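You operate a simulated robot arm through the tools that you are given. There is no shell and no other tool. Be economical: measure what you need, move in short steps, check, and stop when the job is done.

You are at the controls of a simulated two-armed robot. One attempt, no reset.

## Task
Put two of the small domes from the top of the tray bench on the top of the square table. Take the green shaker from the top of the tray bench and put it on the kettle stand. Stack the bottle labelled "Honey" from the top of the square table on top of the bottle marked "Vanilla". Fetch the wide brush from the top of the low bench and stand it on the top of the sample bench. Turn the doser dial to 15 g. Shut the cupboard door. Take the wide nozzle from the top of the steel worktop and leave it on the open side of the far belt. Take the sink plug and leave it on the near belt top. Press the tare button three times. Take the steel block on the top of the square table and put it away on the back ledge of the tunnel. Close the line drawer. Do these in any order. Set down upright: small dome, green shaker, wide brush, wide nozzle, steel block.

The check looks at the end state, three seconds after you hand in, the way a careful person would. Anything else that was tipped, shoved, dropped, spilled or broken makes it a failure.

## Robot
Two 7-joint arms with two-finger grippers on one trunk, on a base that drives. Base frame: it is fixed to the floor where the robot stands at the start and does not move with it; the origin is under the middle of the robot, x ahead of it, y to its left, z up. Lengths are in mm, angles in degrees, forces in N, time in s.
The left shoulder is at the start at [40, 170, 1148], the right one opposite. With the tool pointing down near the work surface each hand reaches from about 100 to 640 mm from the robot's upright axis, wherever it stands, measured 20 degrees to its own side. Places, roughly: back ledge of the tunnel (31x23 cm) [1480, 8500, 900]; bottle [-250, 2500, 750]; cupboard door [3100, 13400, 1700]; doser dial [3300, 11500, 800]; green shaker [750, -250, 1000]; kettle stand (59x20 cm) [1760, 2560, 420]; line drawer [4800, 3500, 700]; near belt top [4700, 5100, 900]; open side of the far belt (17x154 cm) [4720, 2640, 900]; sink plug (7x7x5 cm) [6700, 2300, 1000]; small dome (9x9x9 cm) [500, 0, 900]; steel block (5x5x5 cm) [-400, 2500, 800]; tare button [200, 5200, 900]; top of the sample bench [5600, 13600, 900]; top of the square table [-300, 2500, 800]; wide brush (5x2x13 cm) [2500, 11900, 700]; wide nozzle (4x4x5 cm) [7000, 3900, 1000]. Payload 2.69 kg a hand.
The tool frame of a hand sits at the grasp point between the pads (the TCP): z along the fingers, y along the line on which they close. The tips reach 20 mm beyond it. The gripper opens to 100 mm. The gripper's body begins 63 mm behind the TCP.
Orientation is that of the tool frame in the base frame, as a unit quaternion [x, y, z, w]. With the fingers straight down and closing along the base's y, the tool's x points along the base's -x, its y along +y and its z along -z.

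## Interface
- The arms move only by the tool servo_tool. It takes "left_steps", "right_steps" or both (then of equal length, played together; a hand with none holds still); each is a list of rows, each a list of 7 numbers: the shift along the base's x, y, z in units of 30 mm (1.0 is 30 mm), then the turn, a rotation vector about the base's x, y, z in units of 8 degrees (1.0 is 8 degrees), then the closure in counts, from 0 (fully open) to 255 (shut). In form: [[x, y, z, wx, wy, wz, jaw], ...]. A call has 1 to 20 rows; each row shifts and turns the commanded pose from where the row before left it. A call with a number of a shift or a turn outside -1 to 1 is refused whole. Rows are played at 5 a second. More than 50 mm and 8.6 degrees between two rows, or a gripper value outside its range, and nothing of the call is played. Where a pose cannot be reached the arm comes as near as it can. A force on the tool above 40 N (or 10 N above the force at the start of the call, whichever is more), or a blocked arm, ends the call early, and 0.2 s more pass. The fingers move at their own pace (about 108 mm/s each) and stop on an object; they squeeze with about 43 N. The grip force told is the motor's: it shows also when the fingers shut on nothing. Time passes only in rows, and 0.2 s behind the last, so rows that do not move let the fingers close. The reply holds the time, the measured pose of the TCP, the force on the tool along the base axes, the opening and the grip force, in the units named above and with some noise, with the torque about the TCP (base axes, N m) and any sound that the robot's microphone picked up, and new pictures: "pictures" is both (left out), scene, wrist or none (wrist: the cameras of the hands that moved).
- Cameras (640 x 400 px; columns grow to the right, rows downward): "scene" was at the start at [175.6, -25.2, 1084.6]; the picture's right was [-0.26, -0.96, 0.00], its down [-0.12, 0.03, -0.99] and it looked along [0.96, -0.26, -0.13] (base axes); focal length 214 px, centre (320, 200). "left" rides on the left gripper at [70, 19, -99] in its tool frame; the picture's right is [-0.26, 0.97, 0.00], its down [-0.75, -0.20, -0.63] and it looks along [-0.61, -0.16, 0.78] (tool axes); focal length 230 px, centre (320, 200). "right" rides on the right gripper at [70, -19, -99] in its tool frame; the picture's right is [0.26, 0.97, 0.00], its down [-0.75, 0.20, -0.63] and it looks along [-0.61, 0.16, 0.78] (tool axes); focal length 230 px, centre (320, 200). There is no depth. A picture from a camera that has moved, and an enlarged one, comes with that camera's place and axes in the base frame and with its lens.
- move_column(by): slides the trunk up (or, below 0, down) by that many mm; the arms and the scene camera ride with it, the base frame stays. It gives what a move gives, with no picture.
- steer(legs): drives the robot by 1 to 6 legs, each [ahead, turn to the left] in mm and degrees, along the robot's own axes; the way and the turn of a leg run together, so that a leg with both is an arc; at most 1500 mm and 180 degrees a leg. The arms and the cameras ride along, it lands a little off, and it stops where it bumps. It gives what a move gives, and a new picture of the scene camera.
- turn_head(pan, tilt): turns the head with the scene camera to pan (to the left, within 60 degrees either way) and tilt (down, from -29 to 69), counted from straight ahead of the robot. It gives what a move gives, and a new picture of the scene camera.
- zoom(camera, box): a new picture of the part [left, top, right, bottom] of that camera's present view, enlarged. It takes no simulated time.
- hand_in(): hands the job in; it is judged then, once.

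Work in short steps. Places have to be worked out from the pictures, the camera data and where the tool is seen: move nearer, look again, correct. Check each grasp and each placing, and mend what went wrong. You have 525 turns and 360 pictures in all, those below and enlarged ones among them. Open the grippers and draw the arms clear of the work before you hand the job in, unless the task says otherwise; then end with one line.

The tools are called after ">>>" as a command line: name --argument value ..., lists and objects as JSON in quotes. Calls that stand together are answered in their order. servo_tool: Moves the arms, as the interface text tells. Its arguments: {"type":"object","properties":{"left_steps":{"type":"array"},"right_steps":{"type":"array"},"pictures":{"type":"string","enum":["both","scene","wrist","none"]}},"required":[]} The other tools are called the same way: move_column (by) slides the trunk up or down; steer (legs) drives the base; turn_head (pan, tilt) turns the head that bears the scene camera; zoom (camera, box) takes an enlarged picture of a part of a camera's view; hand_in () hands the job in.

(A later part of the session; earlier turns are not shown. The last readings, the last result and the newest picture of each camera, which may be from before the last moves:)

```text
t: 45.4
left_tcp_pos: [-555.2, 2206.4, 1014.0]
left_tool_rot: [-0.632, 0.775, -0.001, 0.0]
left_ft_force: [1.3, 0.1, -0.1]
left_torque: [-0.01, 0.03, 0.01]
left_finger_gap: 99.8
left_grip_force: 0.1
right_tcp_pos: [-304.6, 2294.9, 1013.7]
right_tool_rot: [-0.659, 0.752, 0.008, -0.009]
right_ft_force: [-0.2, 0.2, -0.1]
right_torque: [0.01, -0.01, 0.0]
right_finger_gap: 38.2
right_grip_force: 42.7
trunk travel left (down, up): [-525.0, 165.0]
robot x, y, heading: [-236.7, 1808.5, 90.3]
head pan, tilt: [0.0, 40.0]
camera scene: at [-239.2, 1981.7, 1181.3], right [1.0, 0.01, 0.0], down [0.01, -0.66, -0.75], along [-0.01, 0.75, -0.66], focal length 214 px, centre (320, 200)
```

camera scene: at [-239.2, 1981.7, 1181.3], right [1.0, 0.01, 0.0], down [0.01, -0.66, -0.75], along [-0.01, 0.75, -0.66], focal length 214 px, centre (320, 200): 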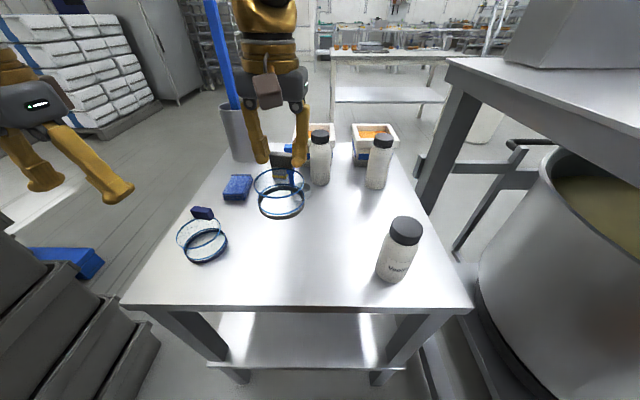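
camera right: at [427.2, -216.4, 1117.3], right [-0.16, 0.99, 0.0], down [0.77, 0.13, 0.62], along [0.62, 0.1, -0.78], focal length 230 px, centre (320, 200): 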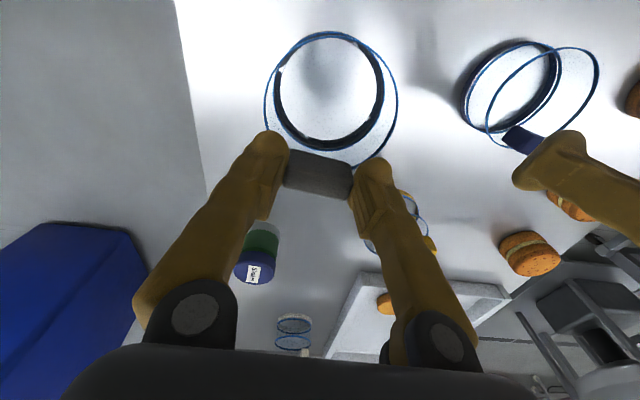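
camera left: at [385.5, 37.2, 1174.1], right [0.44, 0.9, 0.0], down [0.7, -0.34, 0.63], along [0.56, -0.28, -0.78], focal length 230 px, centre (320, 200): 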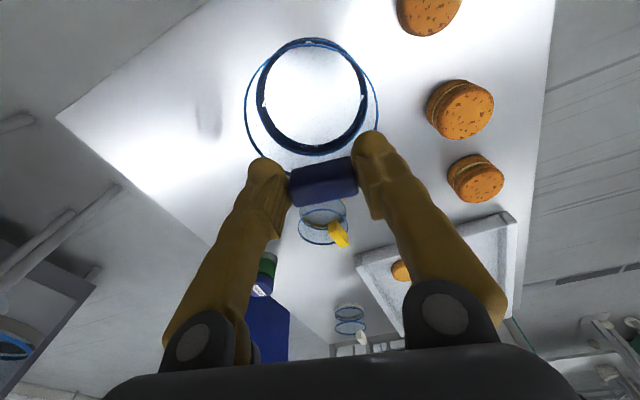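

Dome over the free spot. Correct 1.4° tilt and lower to ~903.

>>> servo_tool --right_steps '[[-0.3, -0.4, -0.9, 0, -0.17, 0, 255], [-0.3, -0.2, -0.9, 0, 0, 0, 255], [0, 0, -0.9, 0, 0, 0, 255], [0, 0, -0.9, 0, 0, 0, 255], [0, 0, 0, 0, 0, 0, 255]]' --pictures "none"

>>> servo_tool --right_steps '[[0, 0, -0.12, 0, 0, 0, 255], [0, 0, 0, 0, 0, 0, 255]]' --pictures "scene"

```text
t: 46.6
left_tcp_pos: [-555.6, 2204.8, 1014.8]
left_tool_rot: [-0.632, 0.775, -0.001, 0.001]
left_ft_force: [0.7, -0.5, -0.5]
left_torque: [0.01, -0.01, 0.0]
left_finger_gap: 99.6
left_grip_force: 0.1
right_tcp_pos: [-328.4, 2270.0, 898.7]
right_tool_rot: [-0.669, 0.743, -0.009, 0.006]
right_ft_force: [0.2, -0.2, -0.4]
right_torque: [-0.02, 0.01, 0.0]
right_finger_gap: 38.5
right_grip_force: 43.0
trunk travel left (down, up): [-525.0, 165.0]
robot x, y, heading: [-235.8, 1808.1, 90.5]
head pan, tilt: [0.0, 40.0]
```

```text
t: 47.2
left_tcp_pos: [-555.9, 2205.3, 1015.2]
left_tool_rot: [-0.632, 0.775, 0.0, 0.001]
left_ft_force: [0.1, 0.1, -0.2]
left_torque: [-0.02, -0.03, -0.03]
left_finger_gap: 99.8
left_grip_force: 0.1
right_tcp_pos: [-330.3, 2269.5, 895.6]
right_tool_rot: [-0.669, 0.743, -0.008, 0.007]
right_ft_force: [-0.2, 1.7, 11.5]
right_torque: [-0.27, 0.42, -0.04]
right_finger_gap: 38.4
right_grip_force: 43.2
trunk travel left (down, up): [-525.0, 165.0]
robot x, y, heading: [-240.7, 1806.1, 90.4]
head pan, tilt: [0.0, 40.0]
camera scene: at [-239.0, 1981.3, 1181.5], right [1.0, 0.01, 0.0], down [0.01, -0.66, -0.76], along [-0.01, 0.76, -0.66], focal length 214 px, centre (320, 200)
```

scene: 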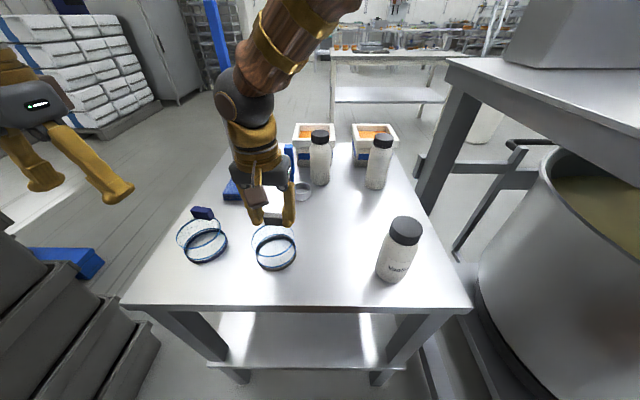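

Contact at 895.6. Level the last degree, open, and rise straight up.

>>> servo_tool --right_steps '[[0, 0, 0, 0, 0.15, 0, 255], [0, 0, 0, 0, 0, 0, 150], [0, 0, 0, 0, 0, 0, 80], [0, 0, 0, 0, 0, 0, 0], [0, 0, 0, 0, 0, 0, 0], [0, 0, 0.6, 0, 0, 0, 0], [0, 0, 1, 0, 0, 0, 0], [0, 0, 1, 0, 0, 0, 0], [0, 0, 1, 0, 0, 0, 0], [0.5, 0, 1, 0, 0, 0, 0], [1, 0, 0.5, 0, 0, 0, 0], [1, 0, 0, 0, 0, 0, 0], [1, 0, 0, 0, 0, 0, 0], [1, 0, 0, 0, 0, 0, 0]]' --pictures "both"

```text
t: 50.2
left_tcp_pos: [-554.3, 2206.2, 1014.0]
left_tool_rot: [-0.632, 0.775, 0.0, 0.0]
left_ft_force: [-0.3, -0.1, 1.0]
left_torque: [0.0, -0.03, 0.01]
left_finger_gap: 100.2
left_grip_force: 0.0
right_tcp_pos: [-199.0, 2263.3, 1049.3]
right_tool_rot: [-0.677, 0.736, -0.001, -0.001]
right_ft_force: [-0.3, 0.5, 0.5]
right_torque: [0.01, 0.04, -0.02]
right_finger_gap: 99.7
right_grip_force: 0.1
trunk travel left (down, up): [-525.0, 165.0]
robot x, y, heading: [-234.1, 1808.1, 90.2]
head pan, tilt: [0.0, 40.0]
camera scene: at [-238.3, 1982.0, 1181.2], right [1.0, 0.01, 0.0], down [0.01, -0.66, -0.75], along [-0.01, 0.75, -0.66], focal length 214 px, centre (320, 200)
camera right: at [-185.5, 2191.9, 1149.3], right [-0.98, -0.18, 0.0], down [-0.14, 0.77, 0.63], along [-0.11, 0.62, -0.78], focal length 230 px, centre (320, 200)
```

scene: 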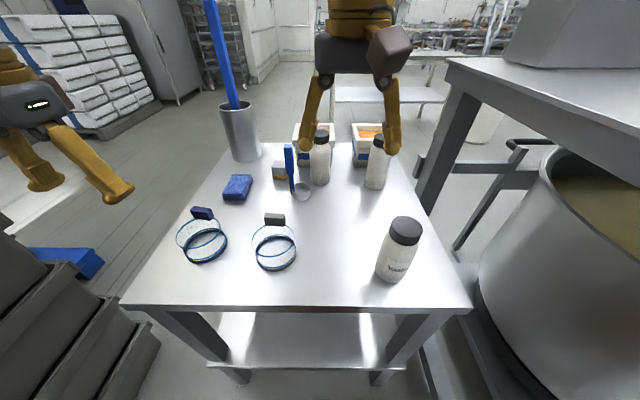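
right: 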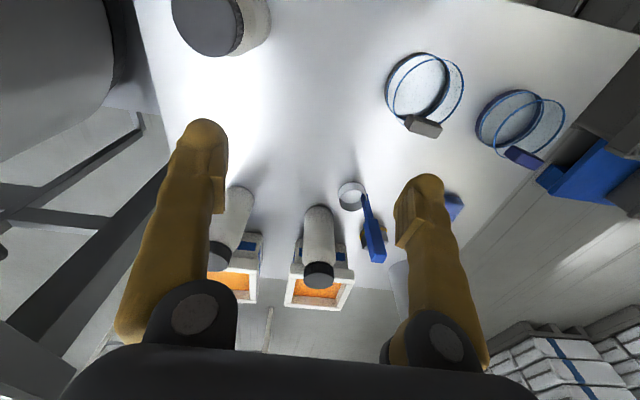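

Both domes stand. I look for labels on the two other bottles.

>>> zoom --camera "scene" --box '[265, 115, 425, 215]'

>>> zoom --camera "right" --box '[200, 170, 400, 300]'

```text
4.00 times, centred on (345, 165) of scene
camera zoom: at [-238.3, 1982.0, 1181.2], right [1.0, 0.01, 0.0], down [0.01, -0.66, -0.75], along [-0.01, 0.75, -0.66], focal length 858 px, centre (220, 340)
```

zoom: 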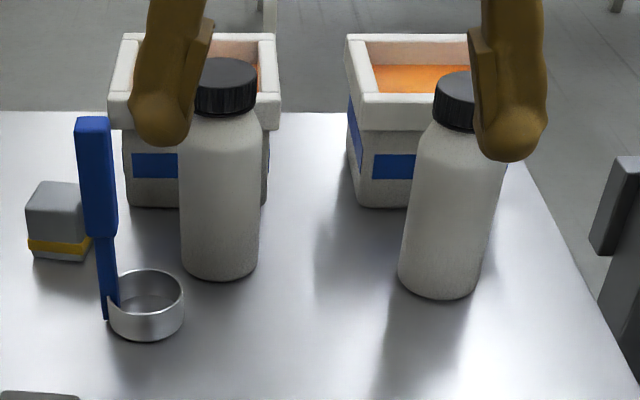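

```text
3.08 times, centred on (300, 235) of right
camera zoom: at [-185.5, 2191.9, 1149.3], right [-0.98, -0.18, 0.0], down [-0.14, 0.77, 0.63], along [-0.11, 0.62, -0.78], focal length 708 px, centre (382, 92)
```

zoom: 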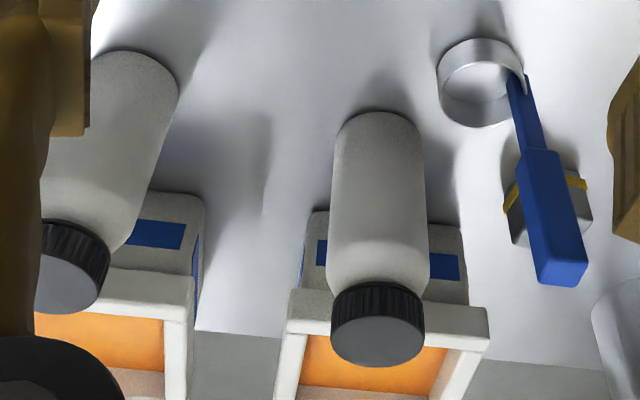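

Labels face away. I also need to know how close the base can get to the table; I tilt the head down.

>>> turn_head --pan 0 --tilt 69

```text
t: 51.1
left_tcp_pos: [-555.4, 2206.2, 1015.4]
left_tool_rot: [-0.632, 0.775, 0.0, 0.001]
left_ft_force: [0.3, -0.6, -0.4]
left_torque: [0.02, -0.02, -0.01]
left_finger_gap: 100.0
left_grip_force: 0.1
right_tcp_pos: [-199.0, 2263.2, 1049.2]
right_tool_rot: [-0.675, 0.737, -0.002, 0.0]
right_ft_force: [0.2, 0.5, -0.2]
right_torque: [-0.02, 0.01, 0.01]
right_finger_gap: 99.9
right_grip_force: 0.1
trunk travel left (down, up): [-525.0, 165.0]
robot x, y, heading: [-236.8, 1807.3, 90.6]
head pan, tilt: [0.0, 68.8]
camera scene: at [-238.9, 1952.2, 1145.6], right [1.0, 0.01, 0.0], down [0.01, -0.94, -0.35], along [0.0, 0.35, -0.94], focal length 214 px, centre (320, 200)
```

scene: 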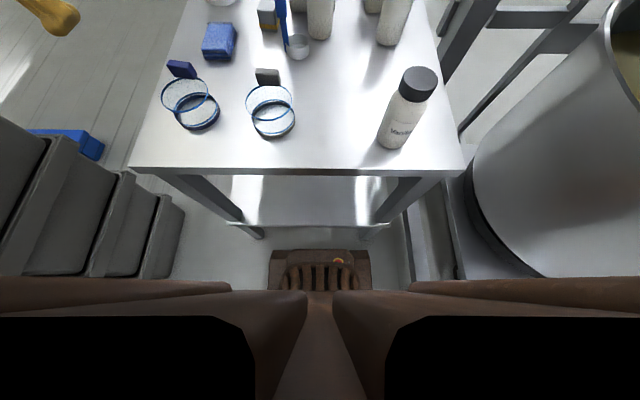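

The base front is about 265 mm ahead of the axis, ~75 mm from the shelf edge. I advance 55 mm to bring the bottles within reach. The left one (-240,2501) matches the rough place given; I'll pick it and verify its label.

>>> steer --legs '[[55, 0]]'

>>> turn_head --pan 0 --tilt 40

```text
t: 52.1
left_tcp_pos: [-556.6, 2265.5, 1013.2]
left_tool_rot: [-0.632, 0.775, -0.003, 0.001]
left_ft_force: [-0.6, 1.4, 0.1]
left_torque: [-0.05, -0.01, 0.0]
left_finger_gap: 100.2
left_grip_force: 0.0
right_tcp_pos: [-199.7, 2321.7, 1047.1]
right_tool_rot: [-0.675, 0.737, -0.002, -0.001]
right_ft_force: [0.1, 1.0, -0.7]
right_torque: [-0.05, -0.03, -0.02]
right_finger_gap: 100.0
right_grip_force: 0.1
trunk travel left (down, up): [-525.0, 165.0]
robot x, y, heading: [-238.2, 1863.2, 90.4]
head pan, tilt: [0.0, 68.8]
camera scene: at [-239.4, 2010.6, 1145.1], right [1.0, 0.01, 0.0], down [0.01, -0.94, -0.34], along [0.0, 0.34, -0.94], focal length 214 px, centre (320, 200)
```

scene: 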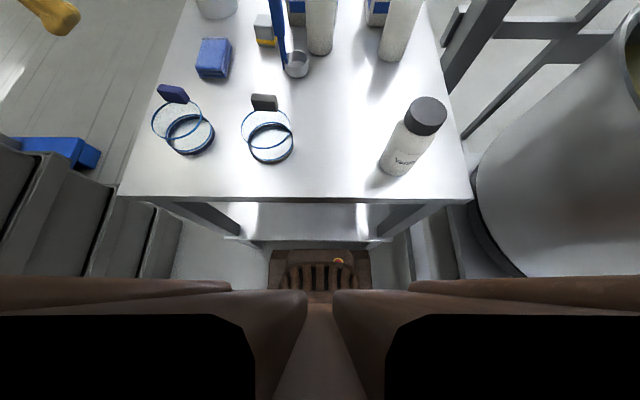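

```text
t: 53.0
left_tcp_pos: [-555.5, 2247.7, 1019.3]
left_tool_rot: [-0.632, 0.775, 0.005, 0.005]
left_ft_force: [0.3, 0.7, -0.4]
left_torque: [-0.03, 0.02, -0.01]
left_finger_gap: 99.9
left_grip_force: 0.1
right_tcp_pos: [-198.5, 2304.5, 1055.3]
right_tool_rot: [-0.676, 0.737, 0.004, 0.005]
right_ft_force: [-0.3, -0.8, 0.6]
right_torque: [-0.03, -0.01, 0.0]
right_finger_gap: 99.8
right_grip_force: 0.1
trunk travel left (down, up): [-525.0, 165.0]
robot x, y, heading: [-233.3, 1858.8, 90.5]
head pan, tilt: [0.0, 40.0]
camera scene: at [-239.6, 2038.4, 1180.9], right [1.0, 0.01, 0.0], down [0.01, -0.66, -0.75], along [-0.01, 0.75, -0.66], focal length 214 px, centre (320, 200)
```

scene: 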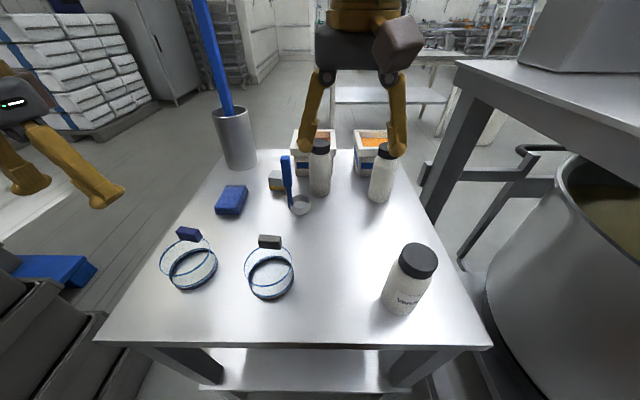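

I carry the right hand above the left bottle (est. (-244,2510), cap top ~940), opening at 80 mm.

>>> servo_tool --right_steps '[[-0.21, 0.97, 0, 0, 0, 0, 51], [-0.21, 0.97, 0, 0, 0, 0, 51], [-0.21, 0.97, 0, 0, 0, 0, 51], [-0.21, 0.97, 0, 0, 0, 0, 51], [-0.21, 0.97, 0, 0, 0, 0, 51], [-0.21, 0.97, 0, 0, 0, 0, 51], [-0.21, 0.97, 0, 0, 0, 0, 51], [0, 0, 0, 0, 0, 0, 51], [0, 0, 0, 0, 0, 0, 51]]' --pictures "both"

```text
t: 54.2
left_tcp_pos: [-555.6, 2226.9, 1028.8]
left_tool_rot: [-0.631, 0.775, 0.012, 0.012]
left_ft_force: [-1.0, 0.3, -0.3]
left_torque: [0.08, -0.02, 0.02]
left_finger_gap: 99.8
left_grip_force: 0.0
right_tcp_pos: [-233.4, 2434.4, 1070.0]
right_tool_rot: [-0.675, 0.738, 0.014, 0.013]
right_ft_force: [0.3, -0.3, -0.6]
right_torque: [0.1, -0.01, -0.02]
right_finger_gap: 79.9
right_grip_force: 0.2
right hand out of reach, approached as far as the arm can: row 6
trunk travel left (down, up): [-525.0, 165.0]
robot x, y, heading: [-233.9, 1862.5, 90.6]
head pan, tilt: [0.0, 40.0]
stopped in row 6 (right hand): the arm was blocked; the commanded pose is now the measured one
camera scene: at [-239.8, 2034.3, 1181.7], right [1.0, 0.01, 0.0], down [0.01, -0.65, -0.76], along [-0.01, 0.76, -0.65], focal length 214 px, centre (320, 200)
camera right: at [-220.6, 2358.3, 1166.2], right [-0.99, -0.17, -0.01], down [-0.13, 0.74, 0.66], along [-0.11, 0.65, -0.75], focal length 230 px, centre (320, 200)
```

scene: 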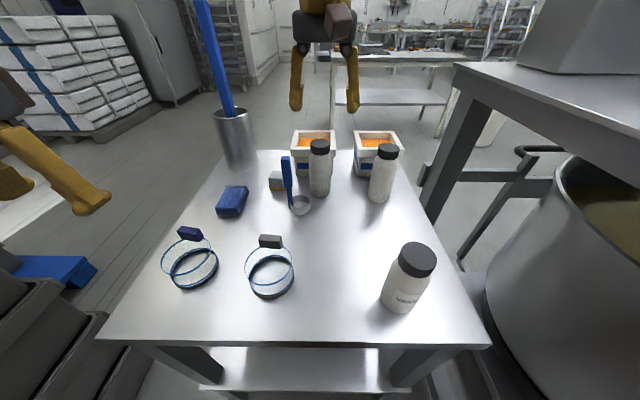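
right: 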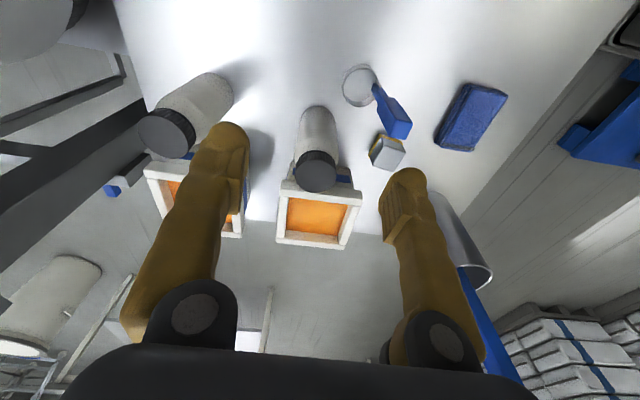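

The bottle is just out of reach with a vertical tool. I'll tilt the right fingers forward 32° and lower the trunk for better reach; first retract the right hand a bit and lift the left hand clear of the dome.

>>> servo_tool --left_steps '[[-0.3, -0.5, 1, -0.1, 0, 0, 0], [-0.3, -0.5, 1, 0, 0, 0, 0], [0, -0.5, 1, 0, 0, 0, 0], [0, -0.5, 1, 0, 0, 0, 0], [0, 0, 1, 0, 0, 0, 0], [0, 0, 0, 0, 0, 0, 0]]' --right_steps '[[0, -0.8, 0.6, 0.9, 0, 0, 51], [0, -0.8, 0.6, 0.9, 0, 0, 51], [0, -0.8, 0.6, 0.9, 0, 0, 51], [0, -0.4, 0.6, 0.9, 0, 0, 51], [0, 0, 0, 0, 0, 0, 51], [0, 0, 0, 0, 0, 0, 51]]' --pictures "none"

>>> move_column --by -130

```text
t: 54.6
left_tcp_pos: [-557.6, 2204.3, 1047.4]
left_tool_rot: [-0.632, 0.775, 0.016, 0.016]
left_ft_force: [0.7, -1.0, -0.7]
left_torque: [0.08, 0.01, 0.01]
left_finger_gap: 100.1
left_grip_force: 0.1
right_tcp_pos: [-213.1, 2408.6, 1073.6]
right_tool_rot: [-0.659, 0.751, 0.032, 0.025]
right_ft_force: [1.6, -1.5, 1.8]
right_torque: [0.08, -0.02, 0.0]
right_finger_gap: 80.1
right_grip_force: 0.0
trunk travel left (down, up): [-525.0, 165.0]
robot x, y, heading: [-233.8, 1864.1, 90.6]
head pan, tilt: [0.0, 40.0]
stopped in row 1 (right hand): the arm was blocked; the commanded pose is now the measured one
```

```text
t: 56.1
left_tcp_pos: [-558.3, 2207.8, 914.5]
left_tool_rot: [-0.632, 0.775, 0.015, 0.016]
left_ft_force: [0.0, 0.0, 0.1]
left_torque: [0.02, -0.03, -0.02]
left_finger_gap: 100.1
left_grip_force: 0.0
right_tcp_pos: [-215.6, 2413.9, 948.4]
right_tool_rot: [-0.66, 0.75, 0.036, 0.026]
right_ft_force: [-0.8, 0.2, 0.0]
right_torque: [-0.02, -0.03, -0.05]
right_finger_gap: 80.0
right_grip_force: 0.1
trunk travel left (down, up): [-395.0, 295.0]
robot x, y, heading: [-229.5, 1862.2, 90.6]
head pan, tilt: [0.0, 40.0]
```

The arm was blocked at the first row and the column moved anyway; I check the scene for contact before anything else.

>>> servo_tool --left_steps '[[0, 0, 0.5, 0, 0, 0, 0], [0, 0, 1, 0, 0, 0, 0], [0, 0, 0, 0, 0, 0, 0]]' --pictures "scene"

```text
t: 57.0
left_tcp_pos: [-560.1, 2209.8, 959.1]
left_tool_rot: [-0.632, 0.775, 0.015, 0.016]
left_ft_force: [0.1, 0.1, -0.7]
left_torque: [-0.02, -0.02, -0.02]
left_finger_gap: 99.8
left_grip_force: 0.1
right_tcp_pos: [-215.6, 2413.2, 947.7]
right_tool_rot: [-0.66, 0.75, 0.034, 0.026]
right_ft_force: [0.0, -0.2, 0.3]
right_torque: [-0.03, 0.01, 0.01]
right_finger_gap: 80.0
right_grip_force: 0.0
trunk travel left (down, up): [-395.0, 295.0]
robot x, y, heading: [-234.3, 1860.8, 90.2]
head pan, tilt: [0.0, 40.0]
camera scene: at [-239.6, 2034.9, 1051.1], right [1.0, 0.01, 0.0], down [0.01, -0.66, -0.75], along [-0.01, 0.75, -0.66], focal length 214 px, centre (320, 200)
```

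scene: 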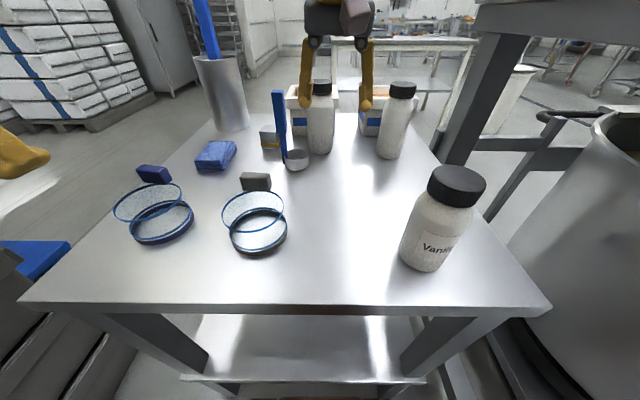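

All fine. Now raise the right hand a bit, pull back slightly, and tilt fingers forward.

>>> servo_tool --left_steps '[[0, -0.5, 0.8, 0, 0, 0, 0], [0, -0.5, 0.8, 0, 0, 0, 0], [0, 0, 0, 0, 0, 0, 0], [0, 0, 0, 0, 0, 0, 0], [0, 0, 0, 0, 0, 0, 0], [0, 0, 0, 0, 0, 0, 0]]' --right_steps '[[0, -0.5, 0.5, 0.5, 0, 0, 51], [0, -0.5, 0.5, 0.8, 0, 0, 51], [0, -0.5, 0.5, 0.9, 0, 0, 51], [0, 0, 0, 0.9, 0, 0, 51], [0, 0, 0, 0.6, 0, 0, 51], [0, 0, 0, 0, 0, 0, 51]]' --pictures "none"

```text
t: 57.7
left_tcp_pos: [-556.0, 2157.7, 1012.3]
left_tool_rot: [-0.632, 0.775, 0.024, 0.023]
left_ft_force: [-0.2, -0.7, 0.0]
left_torque: [0.07, 0.01, 0.02]
left_finger_gap: 99.9
left_grip_force: 0.1
right_tcp_pos: [-192.8, 2303.1, 874.3]
right_tool_rot: [-0.626, 0.779, 0.035, 0.003]
right_ft_force: [0.3, -1.5, 1.5]
right_torque: [0.08, 0.0, 0.02]
right_finger_gap: 80.4
right_grip_force: 0.2
trunk travel left (down, up): [-395.0, 295.0]
robot x, y, heading: [-232.9, 1861.7, 90.6]
head pan, tilt: [0.0, 40.0]
stopped in row 3 (right hand): the arm was blocked; the commanded pose is now the measured one
```

The right hand moved unexpectedly down and back. I look.

>>> turn_head --pan 0 --tilt 30

```text
t: 58.4
left_tcp_pos: [-557.3, 2159.7, 1011.7]
left_tool_rot: [-0.631, 0.775, 0.022, 0.02]
left_ft_force: [0.2, -0.4, -0.2]
left_torque: [0.01, 0.01, 0.01]
left_finger_gap: 99.8
left_grip_force: 0.1
right_tcp_pos: [-195.9, 2308.9, 877.0]
right_tool_rot: [-0.627, 0.778, 0.039, 0.003]
right_ft_force: [-0.1, 0.3, 0.0]
right_torque: [0.0, 0.0, 0.03]
right_finger_gap: 79.9
right_grip_force: 0.0
trunk travel left (down, up): [-395.0, 295.0]
robot x, y, heading: [-239.9, 1865.1, 90.4]
head pan, tilt: [0.0, 30.0]
camera scene: at [-239.6, 2040.4, 1066.4], right [1.0, 0.01, 0.0], down [0.0, -0.52, -0.86], along [-0.01, 0.86, -0.52], focal length 214 px, centre (320, 200)
```

scene: 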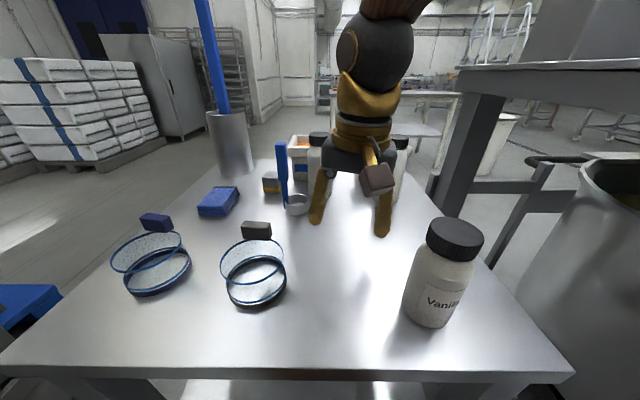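

Nothing touched. I raise the right hand straight up 100 mm and see that it tracks.

>>> servo_tool --right_steps '[[0, 0, 1, 0, 0, 0, 51], [0, 0, 1, 0, 0, 0, 51], [-0.3, 0, 1, 0, 0, 0, 51], [-0.3, 0, 0.5, 0, 0, 0, 51], [0, 0, 0, 0, 0, 0, 51]]' --pictures "none"

```text
t: 59.6
left_tcp_pos: [-556.7, 2161.5, 1011.5]
left_tool_rot: [-0.631, 0.775, 0.022, 0.021]
left_ft_force: [0.1, 0.2, -0.3]
left_torque: [-0.01, 0.01, 0.02]
left_finger_gap: 100.1
left_grip_force: 0.1
right_tcp_pos: [-218.7, 2305.4, 983.4]
right_tool_rot: [-0.637, 0.77, 0.038, 0.01]
right_ft_force: [0.3, 0.2, -0.1]
right_torque: [0.01, 0.02, 0.02]
right_finger_gap: 80.1
right_grip_force: 0.0
trunk travel left (down, up): [-395.0, 295.0]
robot x, y, heading: [-238.5, 1862.6, 90.4]
head pan, tilt: [0.0, 30.0]
```

Tracks well. Now tilt forward in small steps at this distance.

>>> servo_tool --right_steps '[[0, 0, 0, 0.5, 0, 0, 51], [0, 0, 0, 0.7, 0, 0, 51], [0, 0, 0, 0.8, 0, 0, 51], [0, 0, 0, 0.8, 0, 0, 51], [0, 0, 0, 0.7, 0, 0, 51], [0, 0, 0, 0, 0, 0, 51]]' --pictures "none"

```text
t: 61.0
left_tcp_pos: [-557.4, 2160.0, 1011.2]
left_tool_rot: [-0.631, 0.775, 0.021, 0.022]
left_ft_force: [-0.9, 0.2, -0.1]
left_torque: [0.01, 0.0, -0.01]
left_finger_gap: 100.2
left_grip_force: 0.0
right_tcp_pos: [-210.0, 2312.6, 992.8]
right_tool_rot: [-0.602, 0.759, 0.204, 0.141]
right_ft_force: [0.2, -0.6, -0.5]
right_torque: [0.0, -0.02, -0.04]
right_finger_gap: 80.1
right_grip_force: 0.1
right hand out of reach, approached as far as the arm can: row 5
trunk travel left (down, up): [-395.0, 295.0]
robot x, y, heading: [-237.6, 1865.2, 90.4]
head pan, tilt: [0.0, 30.0]
```

Tilted 29° forward. Now extend toward the bottle at z≈985, checking reach.

>>> servo_tool --right_steps '[[-0.25, 0.7, 0, 0, 0, 0, 51], [-0.25, 0.7, 0, 0, 0, 0, 51], [-0.25, 0.7, 0, 0, 0, 0, 51], [-0.25, 0.7, 0, 0, 0, 0, 51], [0, 0.7, 0, 0, 0, 0, 51], [0, 0, 0, 0, 0, 0, 51]]' --pictures "wrist"

```text
t: 62.6
left_tcp_pos: [-554.7, 2137.6, 1015.1]
left_tool_rot: [-0.632, 0.774, 0.026, 0.025]
left_ft_force: [-0.5, -1.4, 0.5]
left_torque: [0.09, -0.02, 0.03]
left_finger_gap: 99.9
left_grip_force: 0.0
right_tcp_pos: [-228.2, 2409.7, 1022.6]
right_tool_rot: [-0.588, 0.762, 0.226, 0.151]
right_ft_force: [0.6, -1.3, -0.4]
right_torque: [0.04, 0.02, 0.0]
right_finger_gap: 80.0
right_grip_force: 0.1
trunk travel left (down, up): [-395.0, 295.0]
robot x, y, heading: [-240.5, 1859.2, 90.3]
head pan, tilt: [0.0, 30.0]
stopped in row 6 (right hand): the arm was blocked; the commanded pose is now the measured one
camera right: at [-224.4, 2295.5, 1070.9], right [-1.0, -0.01, 0.03], down [0.03, 0.33, 0.94], along [-0.03, 0.94, -0.33], focal length 230 px, centre (320, 200)
```

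right: 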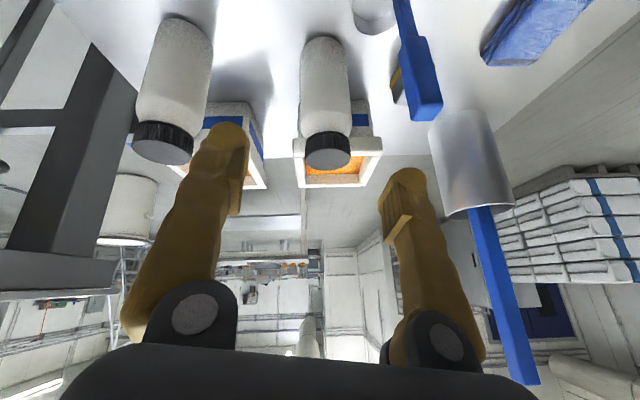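

Blocked seems to be tracking lag near a limit. I retry more slowly, descending as I go forward.

>>> servo_tool --right_steps '[[0, 0, -0.4, 0, 0, 0, 51], [-0.05, 0.3, -0.3, 0, 0, 0, 51], [-0.05, 0.3, -0.3, 0, 0, 0, 51], [-0.05, 0.3, 0, 0, 0, 0, 51], [-0.05, 0.3, 0, 0, 0, 0, 51], [0, 0, 0, 0, 0, 0, 51], [0, 0, 0, 0, 0, 0, 51]]' --pictures "none"

```text
t: 64.4
left_tcp_pos: [-558.0, 2125.0, 1009.8]
left_tool_rot: [-0.633, 0.774, 0.02, 0.016]
left_ft_force: [-0.2, -1.0, 0.1]
left_torque: [0.04, 0.0, -0.01]
left_finger_gap: 100.0
left_grip_force: 0.1
right_tcp_pos: [-206.2, 2449.4, 1026.6]
right_tool_rot: [-0.549, 0.784, 0.255, 0.139]
right_ft_force: [0.0, -0.2, -0.2]
right_torque: [0.07, 0.01, 0.01]
right_finger_gap: 79.9
right_grip_force: 0.0
trunk travel left (down, up): [-395.0, 295.0]
robot x, y, heading: [-234.4, 1862.8, 90.6]
head pan, tilt: [0.0, 30.0]
stopped in row 7 (right hand): the arm was blocked; the commanded pose is now the measured one
```

The arm isn't following downward; maybe its elbow touches the mixer frame at right. I look to the right.

>>> turn_head --pan -45 --tilt 15

```text
t: 65.5
left_tcp_pos: [-557.8, 2126.9, 1008.3]
left_tool_rot: [-0.632, 0.774, 0.019, 0.016]
left_ft_force: [0.1, 0.9, 0.1]
left_torque: [-0.01, 0.02, 0.04]
left_finger_gap: 100.1
left_grip_force: 0.0
right_tcp_pos: [-208.8, 2452.9, 1025.4]
right_tool_rot: [-0.549, 0.784, 0.253, 0.138]
right_ft_force: [-0.3, -0.6, -0.7]
right_torque: [0.03, 0.01, -0.01]
right_finger_gap: 80.0
right_grip_force: 0.1
trunk travel left (down, up): [-395.0, 295.0]
robot x, y, heading: [-236.2, 1857.7, 90.5]
head pan, tilt: [-45.0, 15.0]
camera scene: at [-173.4, 2017.0, 1091.1], right [0.71, -0.7, 0.01], down [-0.18, -0.2, -0.96], along [0.68, 0.68, -0.27], focal length 214 px, centre (320, 200)
```

scene: 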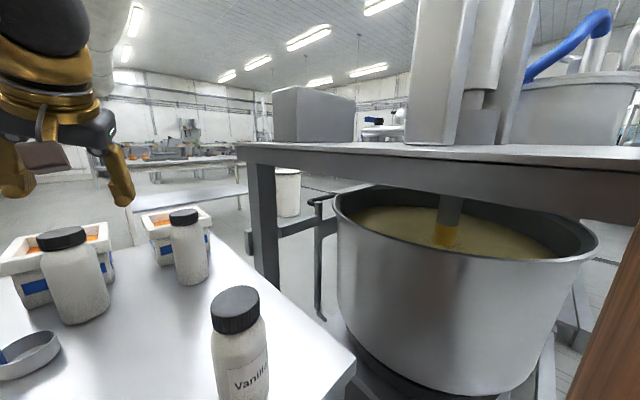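

>>> turn_head --pan -60 --tilt 30

```text
t: 66.3
left_tcp_pos: [-558.5, 2127.1, 1007.8]
left_tool_rot: [-0.632, 0.774, 0.019, 0.016]
left_ft_force: [-0.3, -0.2, -0.1]
left_torque: [0.04, 0.01, -0.01]
left_finger_gap: 100.1
left_grip_force: 0.0
right_tcp_pos: [-207.6, 2453.2, 1024.6]
right_tool_rot: [-0.55, 0.784, 0.253, 0.138]
right_ft_force: [-0.2, -1.1, -0.4]
right_torque: [0.0, 0.03, 0.0]
right_finger_gap: 80.2
right_grip_force: 0.1
trunk travel left (down, up): [-395.0, 295.0]
robot x, y, heading: [-236.0, 1863.5, 90.5]
head pan, tilt: [-60.0, 30.0]
camera scene: at [-160.9, 1995.7, 1067.3], right [0.51, -0.86, 0.01], down [-0.43, -0.27, -0.86], along [0.75, 0.43, -0.51], focal length 214 px, centre (320, 200)
```

scene: 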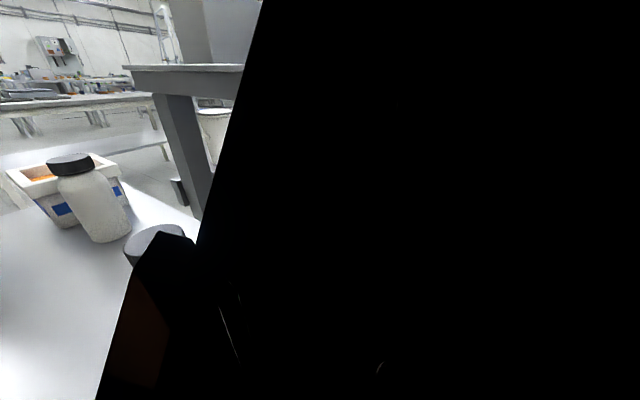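

The elbow likely interferes with the mixer frame. I'll raise the trunk, retract the right arm to vertical, then shift the robot ~190 mm left by backing and re-approaching.

>>> move_column --by 130

>>> servo_tool --left_steps '[[0.7, 0, 0.5, 0, 0, 0, 0], [0.7, 0, 0.5, 0, 0, 0, 0], [0.7, 0, 0, 0, 0, 0, 0], [0.7, 0, 0, 0, 0, 0, 0], [0.7, 0, 0, 0, 0, 0, 0], [0, 0, 0, 0, 0, 0, 0]]' --right_steps '[[0, -0.8, 0, -0.7, 0, 0, 51], [0, -0.8, 0, -0.7, 0, 0, 51], [0, -0.8, 0, -0.8, 0, 0, 51], [0, -0.8, 0, -0.8, 0, 0, 51], [0, -0.8, 0, -0.8, 0, 0, 51], [0, 0, 0, 0, 0, 0, 51]]' --pictures "none"

>>> turn_head --pan 0 --tilt 35

```text
t: 67.9
left_tcp_pos: [-559.5, 2129.5, 1137.5]
left_tool_rot: [-0.633, 0.774, 0.02, 0.016]
left_ft_force: [-0.4, -0.4, 0.3]
left_torque: [-0.03, 0.02, 0.02]
left_finger_gap: 100.2
left_grip_force: 0.1
right_tcp_pos: [-206.7, 2453.5, 1153.6]
right_tool_rot: [-0.55, 0.784, 0.253, 0.137]
right_ft_force: [0.5, -0.4, -0.3]
right_torque: [0.02, 0.0, 0.02]
right_finger_gap: 79.9
right_grip_force: 0.0
trunk travel left (down, up): [-525.0, 165.0]
robot x, y, heading: [-235.9, 1860.7, 90.5]
head pan, tilt: [-60.0, 30.0]
```

```text
t: 69.3
left_tcp_pos: [-497.7, 2148.8, 1151.5]
left_tool_rot: [-0.63, 0.776, 0.032, 0.029]
left_ft_force: [0.1, 0.3, -0.1]
left_torque: [-0.01, -0.04, -0.01]
left_finger_gap: 100.0
left_grip_force: 0.0
left hand out of reach, approached as far as the arm can: row 1, 2, 3, 4, 5
right_tcp_pos: [-212.7, 2332.0, 1152.5]
right_tool_rot: [-0.571, 0.82, 0.036, -0.011]
right_ft_force: [-0.2, -0.7, 0.2]
right_torque: [0.0, 0.01, 0.01]
right_finger_gap: 79.9
right_grip_force: 0.0
trunk travel left (down, up): [-525.0, 165.0]
robot x, y, heading: [-237.8, 1861.7, 90.6]
head pan, tilt: [-60.0, 30.0]
```

```text
t: 70.6
left_tcp_pos: [-496.5, 2149.3, 1152.5]
left_tool_rot: [-0.63, 0.775, 0.033, 0.029]
left_ft_force: [0.2, 0.3, 0.5]
left_torque: [-0.04, -0.03, 0.03]
left_finger_gap: 100.2
left_grip_force: 0.1
right_tcp_pos: [-211.3, 2332.5, 1152.0]
right_tool_rot: [-0.571, 0.82, 0.037, -0.011]
right_ft_force: [0.1, 0.5, -0.2]
right_torque: [-0.01, -0.04, -0.01]
right_finger_gap: 79.9
right_grip_force: 0.0
trunk travel left (down, up): [-525.0, 165.0]
robot x, y, heading: [-234.5, 1866.2, 90.5]
head pan, tilt: [0.0, 35.0]
camera scene: at [-239.6, 2039.9, 1188.7], right [1.0, 0.01, 0.0], down [0.0, -0.59, -0.81], along [-0.01, 0.81, -0.59], focal length 214 px, centre (320, 200)
```

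scene: 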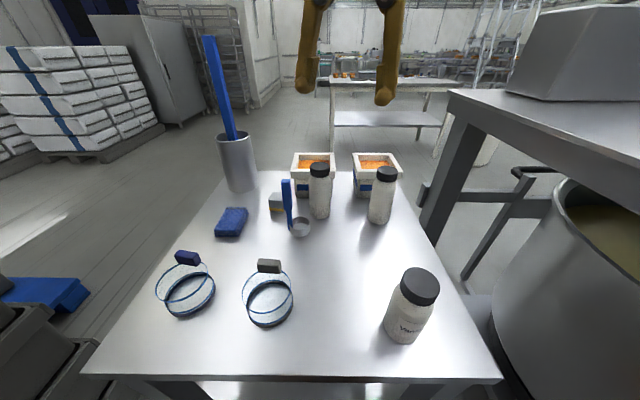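

Now shift left: back 500, turn left 30°, forward 380, turn right 30°.

>>> steer --legs '[[-500, 0], [0, 30], [380, 0], [0, -30.5]]'

```text
t: 78.5
left_tcp_pos: [-681.1, 1969.3, 1151.3]
left_tool_rot: [-0.628, 0.777, 0.032, 0.029]
left_ft_force: [-0.5, 0.5, 0.1]
left_torque: [0.01, -0.01, -0.01]
left_finger_gap: 99.8
left_grip_force: 0.1
right_tcp_pos: [-394.9, 2150.2, 1152.7]
right_tool_rot: [-0.568, 0.822, 0.037, -0.011]
right_ft_force: [0.5, -0.7, -0.2]
right_torque: [0.02, 0.02, -0.02]
right_finger_gap: 79.8
right_grip_force: 0.0
trunk travel left (down, up): [-525.0, 165.0]
robot x, y, heading: [-427.0, 1681.5, 90.3]
head pan, tilt: [0.0, 35.0]
camera scene: at [-430.0, 1858.2, 1188.8], right [1.0, 0.01, 0.0], down [0.0, -0.59, -0.81], along [0.0, 0.81, -0.59], focal length 214 px, centre (320, 200)
```

scene: 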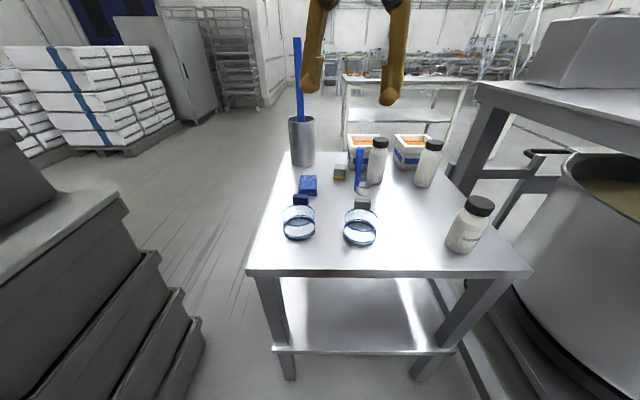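

I need the base's height to know whether it can slip under the shelf. I back 150, lower the trunk 300 and view the base from a second height.

>>> steer --legs '[[-150, 0]]'

>>> move_column --by -300

>>> turn_head --pan 0 --tilt 69

```text
t: 79.3
left_tcp_pos: [-680.1, 1965.0, 1154.9]
left_tool_rot: [-0.614, 0.788, 0.043, 0.024]
left_ft_force: [0.4, 1.1, -0.9]
left_torque: [-0.1, 0.03, 0.03]
left_finger_gap: 100.2
left_grip_force: 0.0
right_tcp_pos: [-390.9, 2099.2, 1168.9]
right_tool_rot: [-0.569, 0.821, 0.053, -0.001]
right_ft_force: [0.1, 0.9, -1.0]
right_torque: [-0.03, 0.06, -0.01]
right_finger_gap: 80.1
right_grip_force: 0.0
trunk travel left (down, up): [-525.0, 165.0]
robot x, y, heading: [-427.9, 1668.2, 90.5]
head pan, tilt: [0.0, 35.0]
stopped in leg 1: the robot was blocked; the commanded pose is now the measured one
camera scene: at [-428.0, 1854.1, 1187.9], right [1.0, 0.01, 0.0], down [0.0, -0.59, -0.81], along [-0.01, 0.81, -0.59], focal length 214 px, centre (320, 200)
```

scene: 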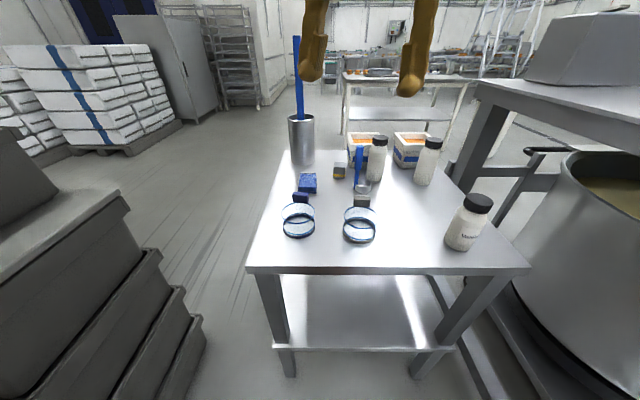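

```text
t: 82.3
left_tcp_pos: [-682.0, 1955.2, 856.3]
left_tool_rot: [-0.614, 0.787, 0.042, 0.026]
left_ft_force: [-0.7, -0.7, -0.2]
left_torque: [0.03, -0.02, 0.02]
left_finger_gap: 99.8
left_grip_force: 0.1
right_tcp_pos: [-393.0, 2091.4, 872.5]
right_tool_rot: [-0.568, 0.821, 0.055, 0.002]
right_ft_force: [-0.8, -1.2, -0.1]
right_torque: [-0.03, -0.01, 0.0]
right_finger_gap: 79.8
right_grip_force: 0.1
trunk travel left (down, up): [-225.0, 465.0]
robot x, y, heading: [-428.1, 1668.5, 90.5]
head pan, tilt: [0.0, 35.0]
```

```text
t: 83.3
left_tcp_pos: [-680.8, 1954.3, 856.9]
left_tool_rot: [-0.614, 0.788, 0.041, 0.026]
left_ft_force: [0.3, 0.3, 0.3]
left_torque: [0.01, 0.03, 0.03]
left_finger_gap: 99.9
left_grip_force: 0.1
right_tcp_pos: [-391.4, 2093.8, 872.1]
right_tool_rot: [-0.569, 0.82, 0.055, 0.002]
right_ft_force: [0.2, 0.1, -0.6]
right_torque: [0.0, -0.02, -0.01]
right_finger_gap: 79.8
right_grip_force: 0.1
trunk travel left (down, up): [-225.0, 465.0]
robot x, y, heading: [-428.3, 1670.8, 90.5]
head pan, tilt: [0.0, 68.8]
camera scene: at [-429.8, 1810.9, 845.7], right [1.0, 0.01, 0.0], down [0.01, -0.94, -0.35], along [0.0, 0.35, -0.94], focal length 214 px, centre (320, 200)
```

scene: 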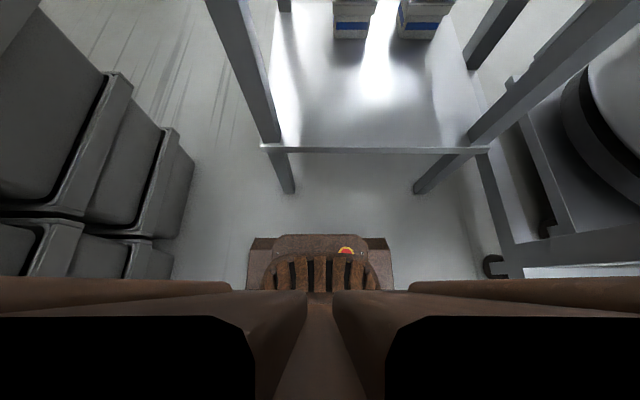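

Base box is only ~130 mm high, 485 wide; the trunk fairing ~178 mm ahead. Reversing was blocked, probably the left elbow at the crates. I look left.

>>> turn_head --pan 60 --tilt 25

```text
t: 84.6
left_tcp_pos: [-680.7, 1953.8, 855.8]
left_tool_rot: [-0.615, 0.787, 0.041, 0.027]
left_ft_force: [0.5, 0.0, -0.2]
left_torque: [-0.01, 0.04, 0.0]
left_finger_gap: 99.9
left_grip_force: 0.0
right_tcp_pos: [-392.9, 2093.5, 872.5]
right_tool_rot: [-0.568, 0.821, 0.054, 0.003]
right_ft_force: [-0.3, 0.1, 0.5]
right_torque: [0.02, 0.01, -0.02]
right_finger_gap: 80.0
right_grip_force: 0.0
trunk travel left (down, up): [-225.0, 465.0]
robot x, y, heading: [-425.7, 1666.2, 90.6]
head pan, tilt: [60.0, 25.0]
camera scene: at [-509.5, 1801.5, 905.2], right [0.5, 0.87, -0.01], down [0.37, -0.23, -0.9], along [-0.79, 0.44, -0.43], focal length 214 px, centre (320, 200)
```

scene: 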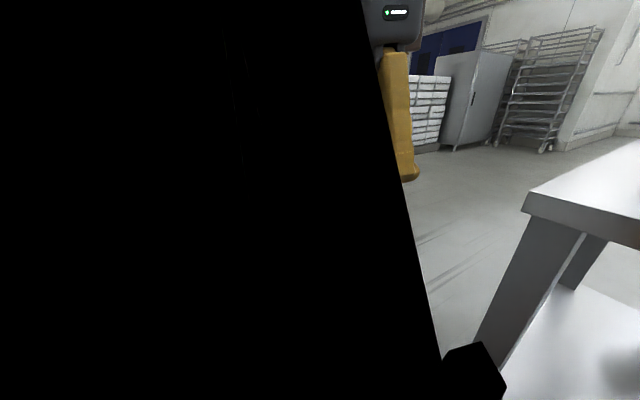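

The front crate stack is tall (~1260) with its edge near x≈-830..-960, so the left elbow caught it. I raise the trunk back, then tuck both arms inward/right.

>>> move_column --by 250

>>> servo_tool --left_steps '[[0, 0.8, -0.4, -0.3, 0, 0, 0], [0, 0.8, -0.4, 0, 0, 0, 0], [0.5, 0.8, 0, 0, 0, 0, 0], [0.8, 0, 0, 0, 0, 0, 0], [0.8, 0, 0, 0, 0, 0, 0], [0.8, 0, 0, 0, 0, 0, 0], [0, 0, 0, 0, 0, 0, 0]]' --right_steps '[[0.8, 0, 0, -0.4, 0, 0, 51], [0.8, 0, 0, 0, 0, 0, 51], [0.8, 0, 0, 0, 0, 0, 51], [0.8, 0, 0, 0, 0, 0, 51], [0.8, 0, 0, 0, 0, 0, 51], [0.8, 0, 0, 0, 0, 0, 51], [0, 0, 0, 0, 0, 0, 51]]' --pictures "none"

>>> turn_head --pan 0 --tilt 35

```text
t: 87.2
left_tcp_pos: [-681.5, 1959.0, 1105.6]
left_tool_rot: [-0.613, 0.788, 0.043, 0.026]
left_ft_force: [-0.4, 0.0, 0.4]
left_torque: [-0.01, 0.01, 0.01]
left_finger_gap: 100.2
left_grip_force: 0.1
right_tcp_pos: [-391.8, 2092.9, 1122.6]
right_tool_rot: [-0.568, 0.821, 0.055, 0.002]
right_ft_force: [0.1, -1.5, -0.7]
right_torque: [-0.03, 0.01, -0.03]
right_finger_gap: 80.0
right_grip_force: 0.1
trunk travel left (down, up): [-475.0, 215.0]
robot x, y, heading: [-424.4, 1675.8, 90.4]
head pan, tilt: [60.0, 25.0]
```

```text
t: 88.8
left_tcp_pos: [-592.1, 2010.4, 1088.1]
left_tool_rot: [-0.621, 0.783, 0.026, 0.018]
left_ft_force: [-0.6, -0.6, -0.7]
left_torque: [0.01, 0.03, -0.01]
left_finger_gap: 100.0
left_grip_force: 0.0
right_tcp_pos: [-250.1, 2092.2, 1122.8]
right_tool_rot: [-0.568, 0.822, 0.033, -0.013]
right_ft_force: [-0.1, 0.3, 0.5]
right_torque: [0.0, -0.03, -0.03]
right_finger_gap: 80.1
right_grip_force: 0.1
trunk travel left (down, up): [-475.0, 215.0]
robot x, y, heading: [-427.2, 1670.4, 90.6]
head pan, tilt: [60.0, 25.0]
```

```text
t: 90.1
left_tcp_pos: [-591.6, 2010.7, 1088.6]
left_tool_rot: [-0.621, 0.783, 0.026, 0.017]
left_ft_force: [0.0, 0.2, 0.1]
left_torque: [-0.02, 0.04, -0.01]
left_finger_gap: 99.9
left_grip_force: 0.0
right_tcp_pos: [-249.3, 2092.0, 1123.9]
right_tool_rot: [-0.568, 0.822, 0.031, -0.014]
right_ft_force: [-0.2, -0.4, -0.2]
right_torque: [-0.01, -0.01, 0.02]
right_finger_gap: 79.9
right_grip_force: 0.1
trunk travel left (down, up): [-475.0, 215.0]
robot x, y, heading: [-428.4, 1674.0, 90.5]
head pan, tilt: [0.0, 35.0]
camera scene: at [-430.2, 1848.1, 1138.7], right [1.0, 0.01, 0.0], down [0.0, -0.59, -0.81], along [-0.01, 0.81, -0.59], focal length 214 px, centre (320, 200)
```

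scene: 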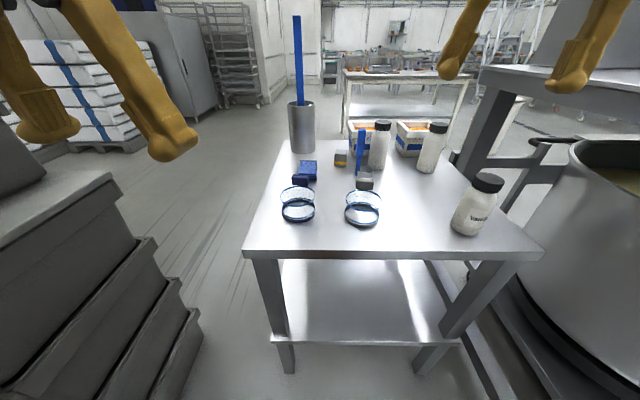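

I'll approach at heading ~120° so the right shoulder comes closer, with the base's front-right corner going under the shelf between the legs. First reposition: right 60, forward 150, left 90.

>>> steer --legs '[[0, -60.5], [150, 0], [0, 90]]'

```text
t: 98.1
left_tcp_pos: [-610.5, 1953.8, 1089.2]
left_tool_rot: [0.802, -0.597, -0.029, -0.01]
left_ft_force: [0.1, -0.4, -0.2]
left_torque: [-0.02, -0.01, -0.01]
left_finger_gap: 99.9
left_grip_force: 0.1
right_tcp_pos: [-355.2, 2197.7, 1124.5]
right_tool_rot: [0.762, -0.647, -0.028, 0.021]
right_ft_force: [-0.3, -0.3, -1.1]
right_torque: [-0.01, 0.0, -0.01]
right_finger_gap: 80.0
right_grip_force: 0.1
trunk travel left (down, up): [-475.0, 215.0]
robot x, y, heading: [-290.5, 1745.5, 120.6]
head pan, tilt: [0.0, 35.0]
camera scene: at [-384.0, 1898.9, 1138.7], right [0.86, 0.51, 0.0], down [0.3, -0.51, -0.81], along [-0.41, 0.7, -0.59], focal length 214 px, centre (320, 200)
```

scene: 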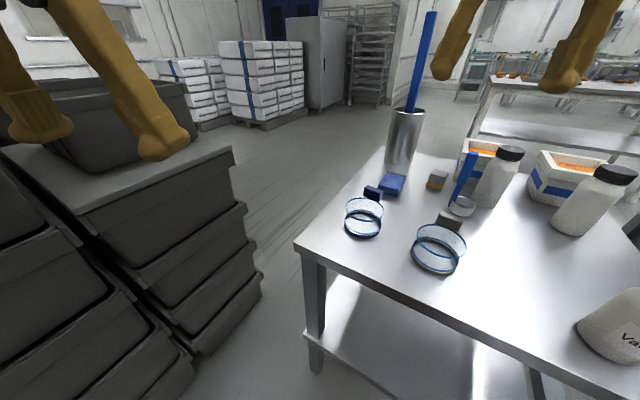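

Forward 165 along this heading, creeping the low base corner under the shelf.

>>> steer --legs '[[100, 0], [65, 0]]'

```text
t: 99.8
left_tcp_pos: [-671.1, 2055.9, 1102.3]
left_tool_rot: [0.802, -0.596, -0.048, -0.019]
left_ft_force: [-0.6, 0.9, -0.3]
left_torque: [0.0, -0.05, 0.04]
left_finger_gap: 99.8
left_grip_force: 0.0
right_tcp_pos: [-414.4, 2297.4, 1142.2]
right_tool_rot: [0.763, -0.645, -0.048, 0.014]
right_ft_force: [-0.2, 0.4, 0.4]
right_torque: [-0.03, -0.03, 0.01]
right_finger_gap: 80.1
right_grip_force: 0.0
trunk travel left (down, up): [-475.0, 215.0]
robot x, y, heading: [-372.7, 1887.6, 120.5]
head pan, tilt: [0.0, 35.0]
camera scene: at [-447.4, 2006.3, 1144.4], right [0.86, 0.51, 0.0], down [0.28, -0.48, -0.83], along [-0.42, 0.71, -0.56], focal length 214 px, centre (320, 200)
```

scene: 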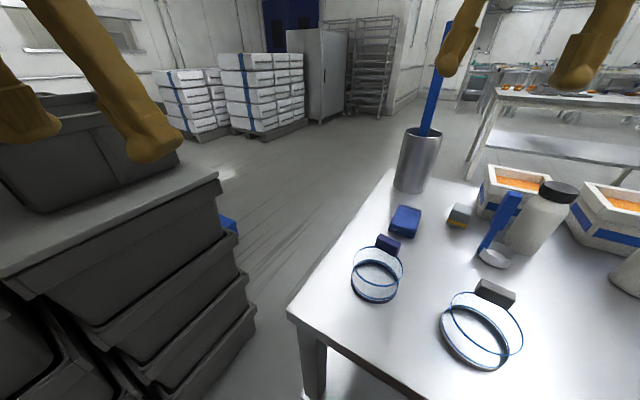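

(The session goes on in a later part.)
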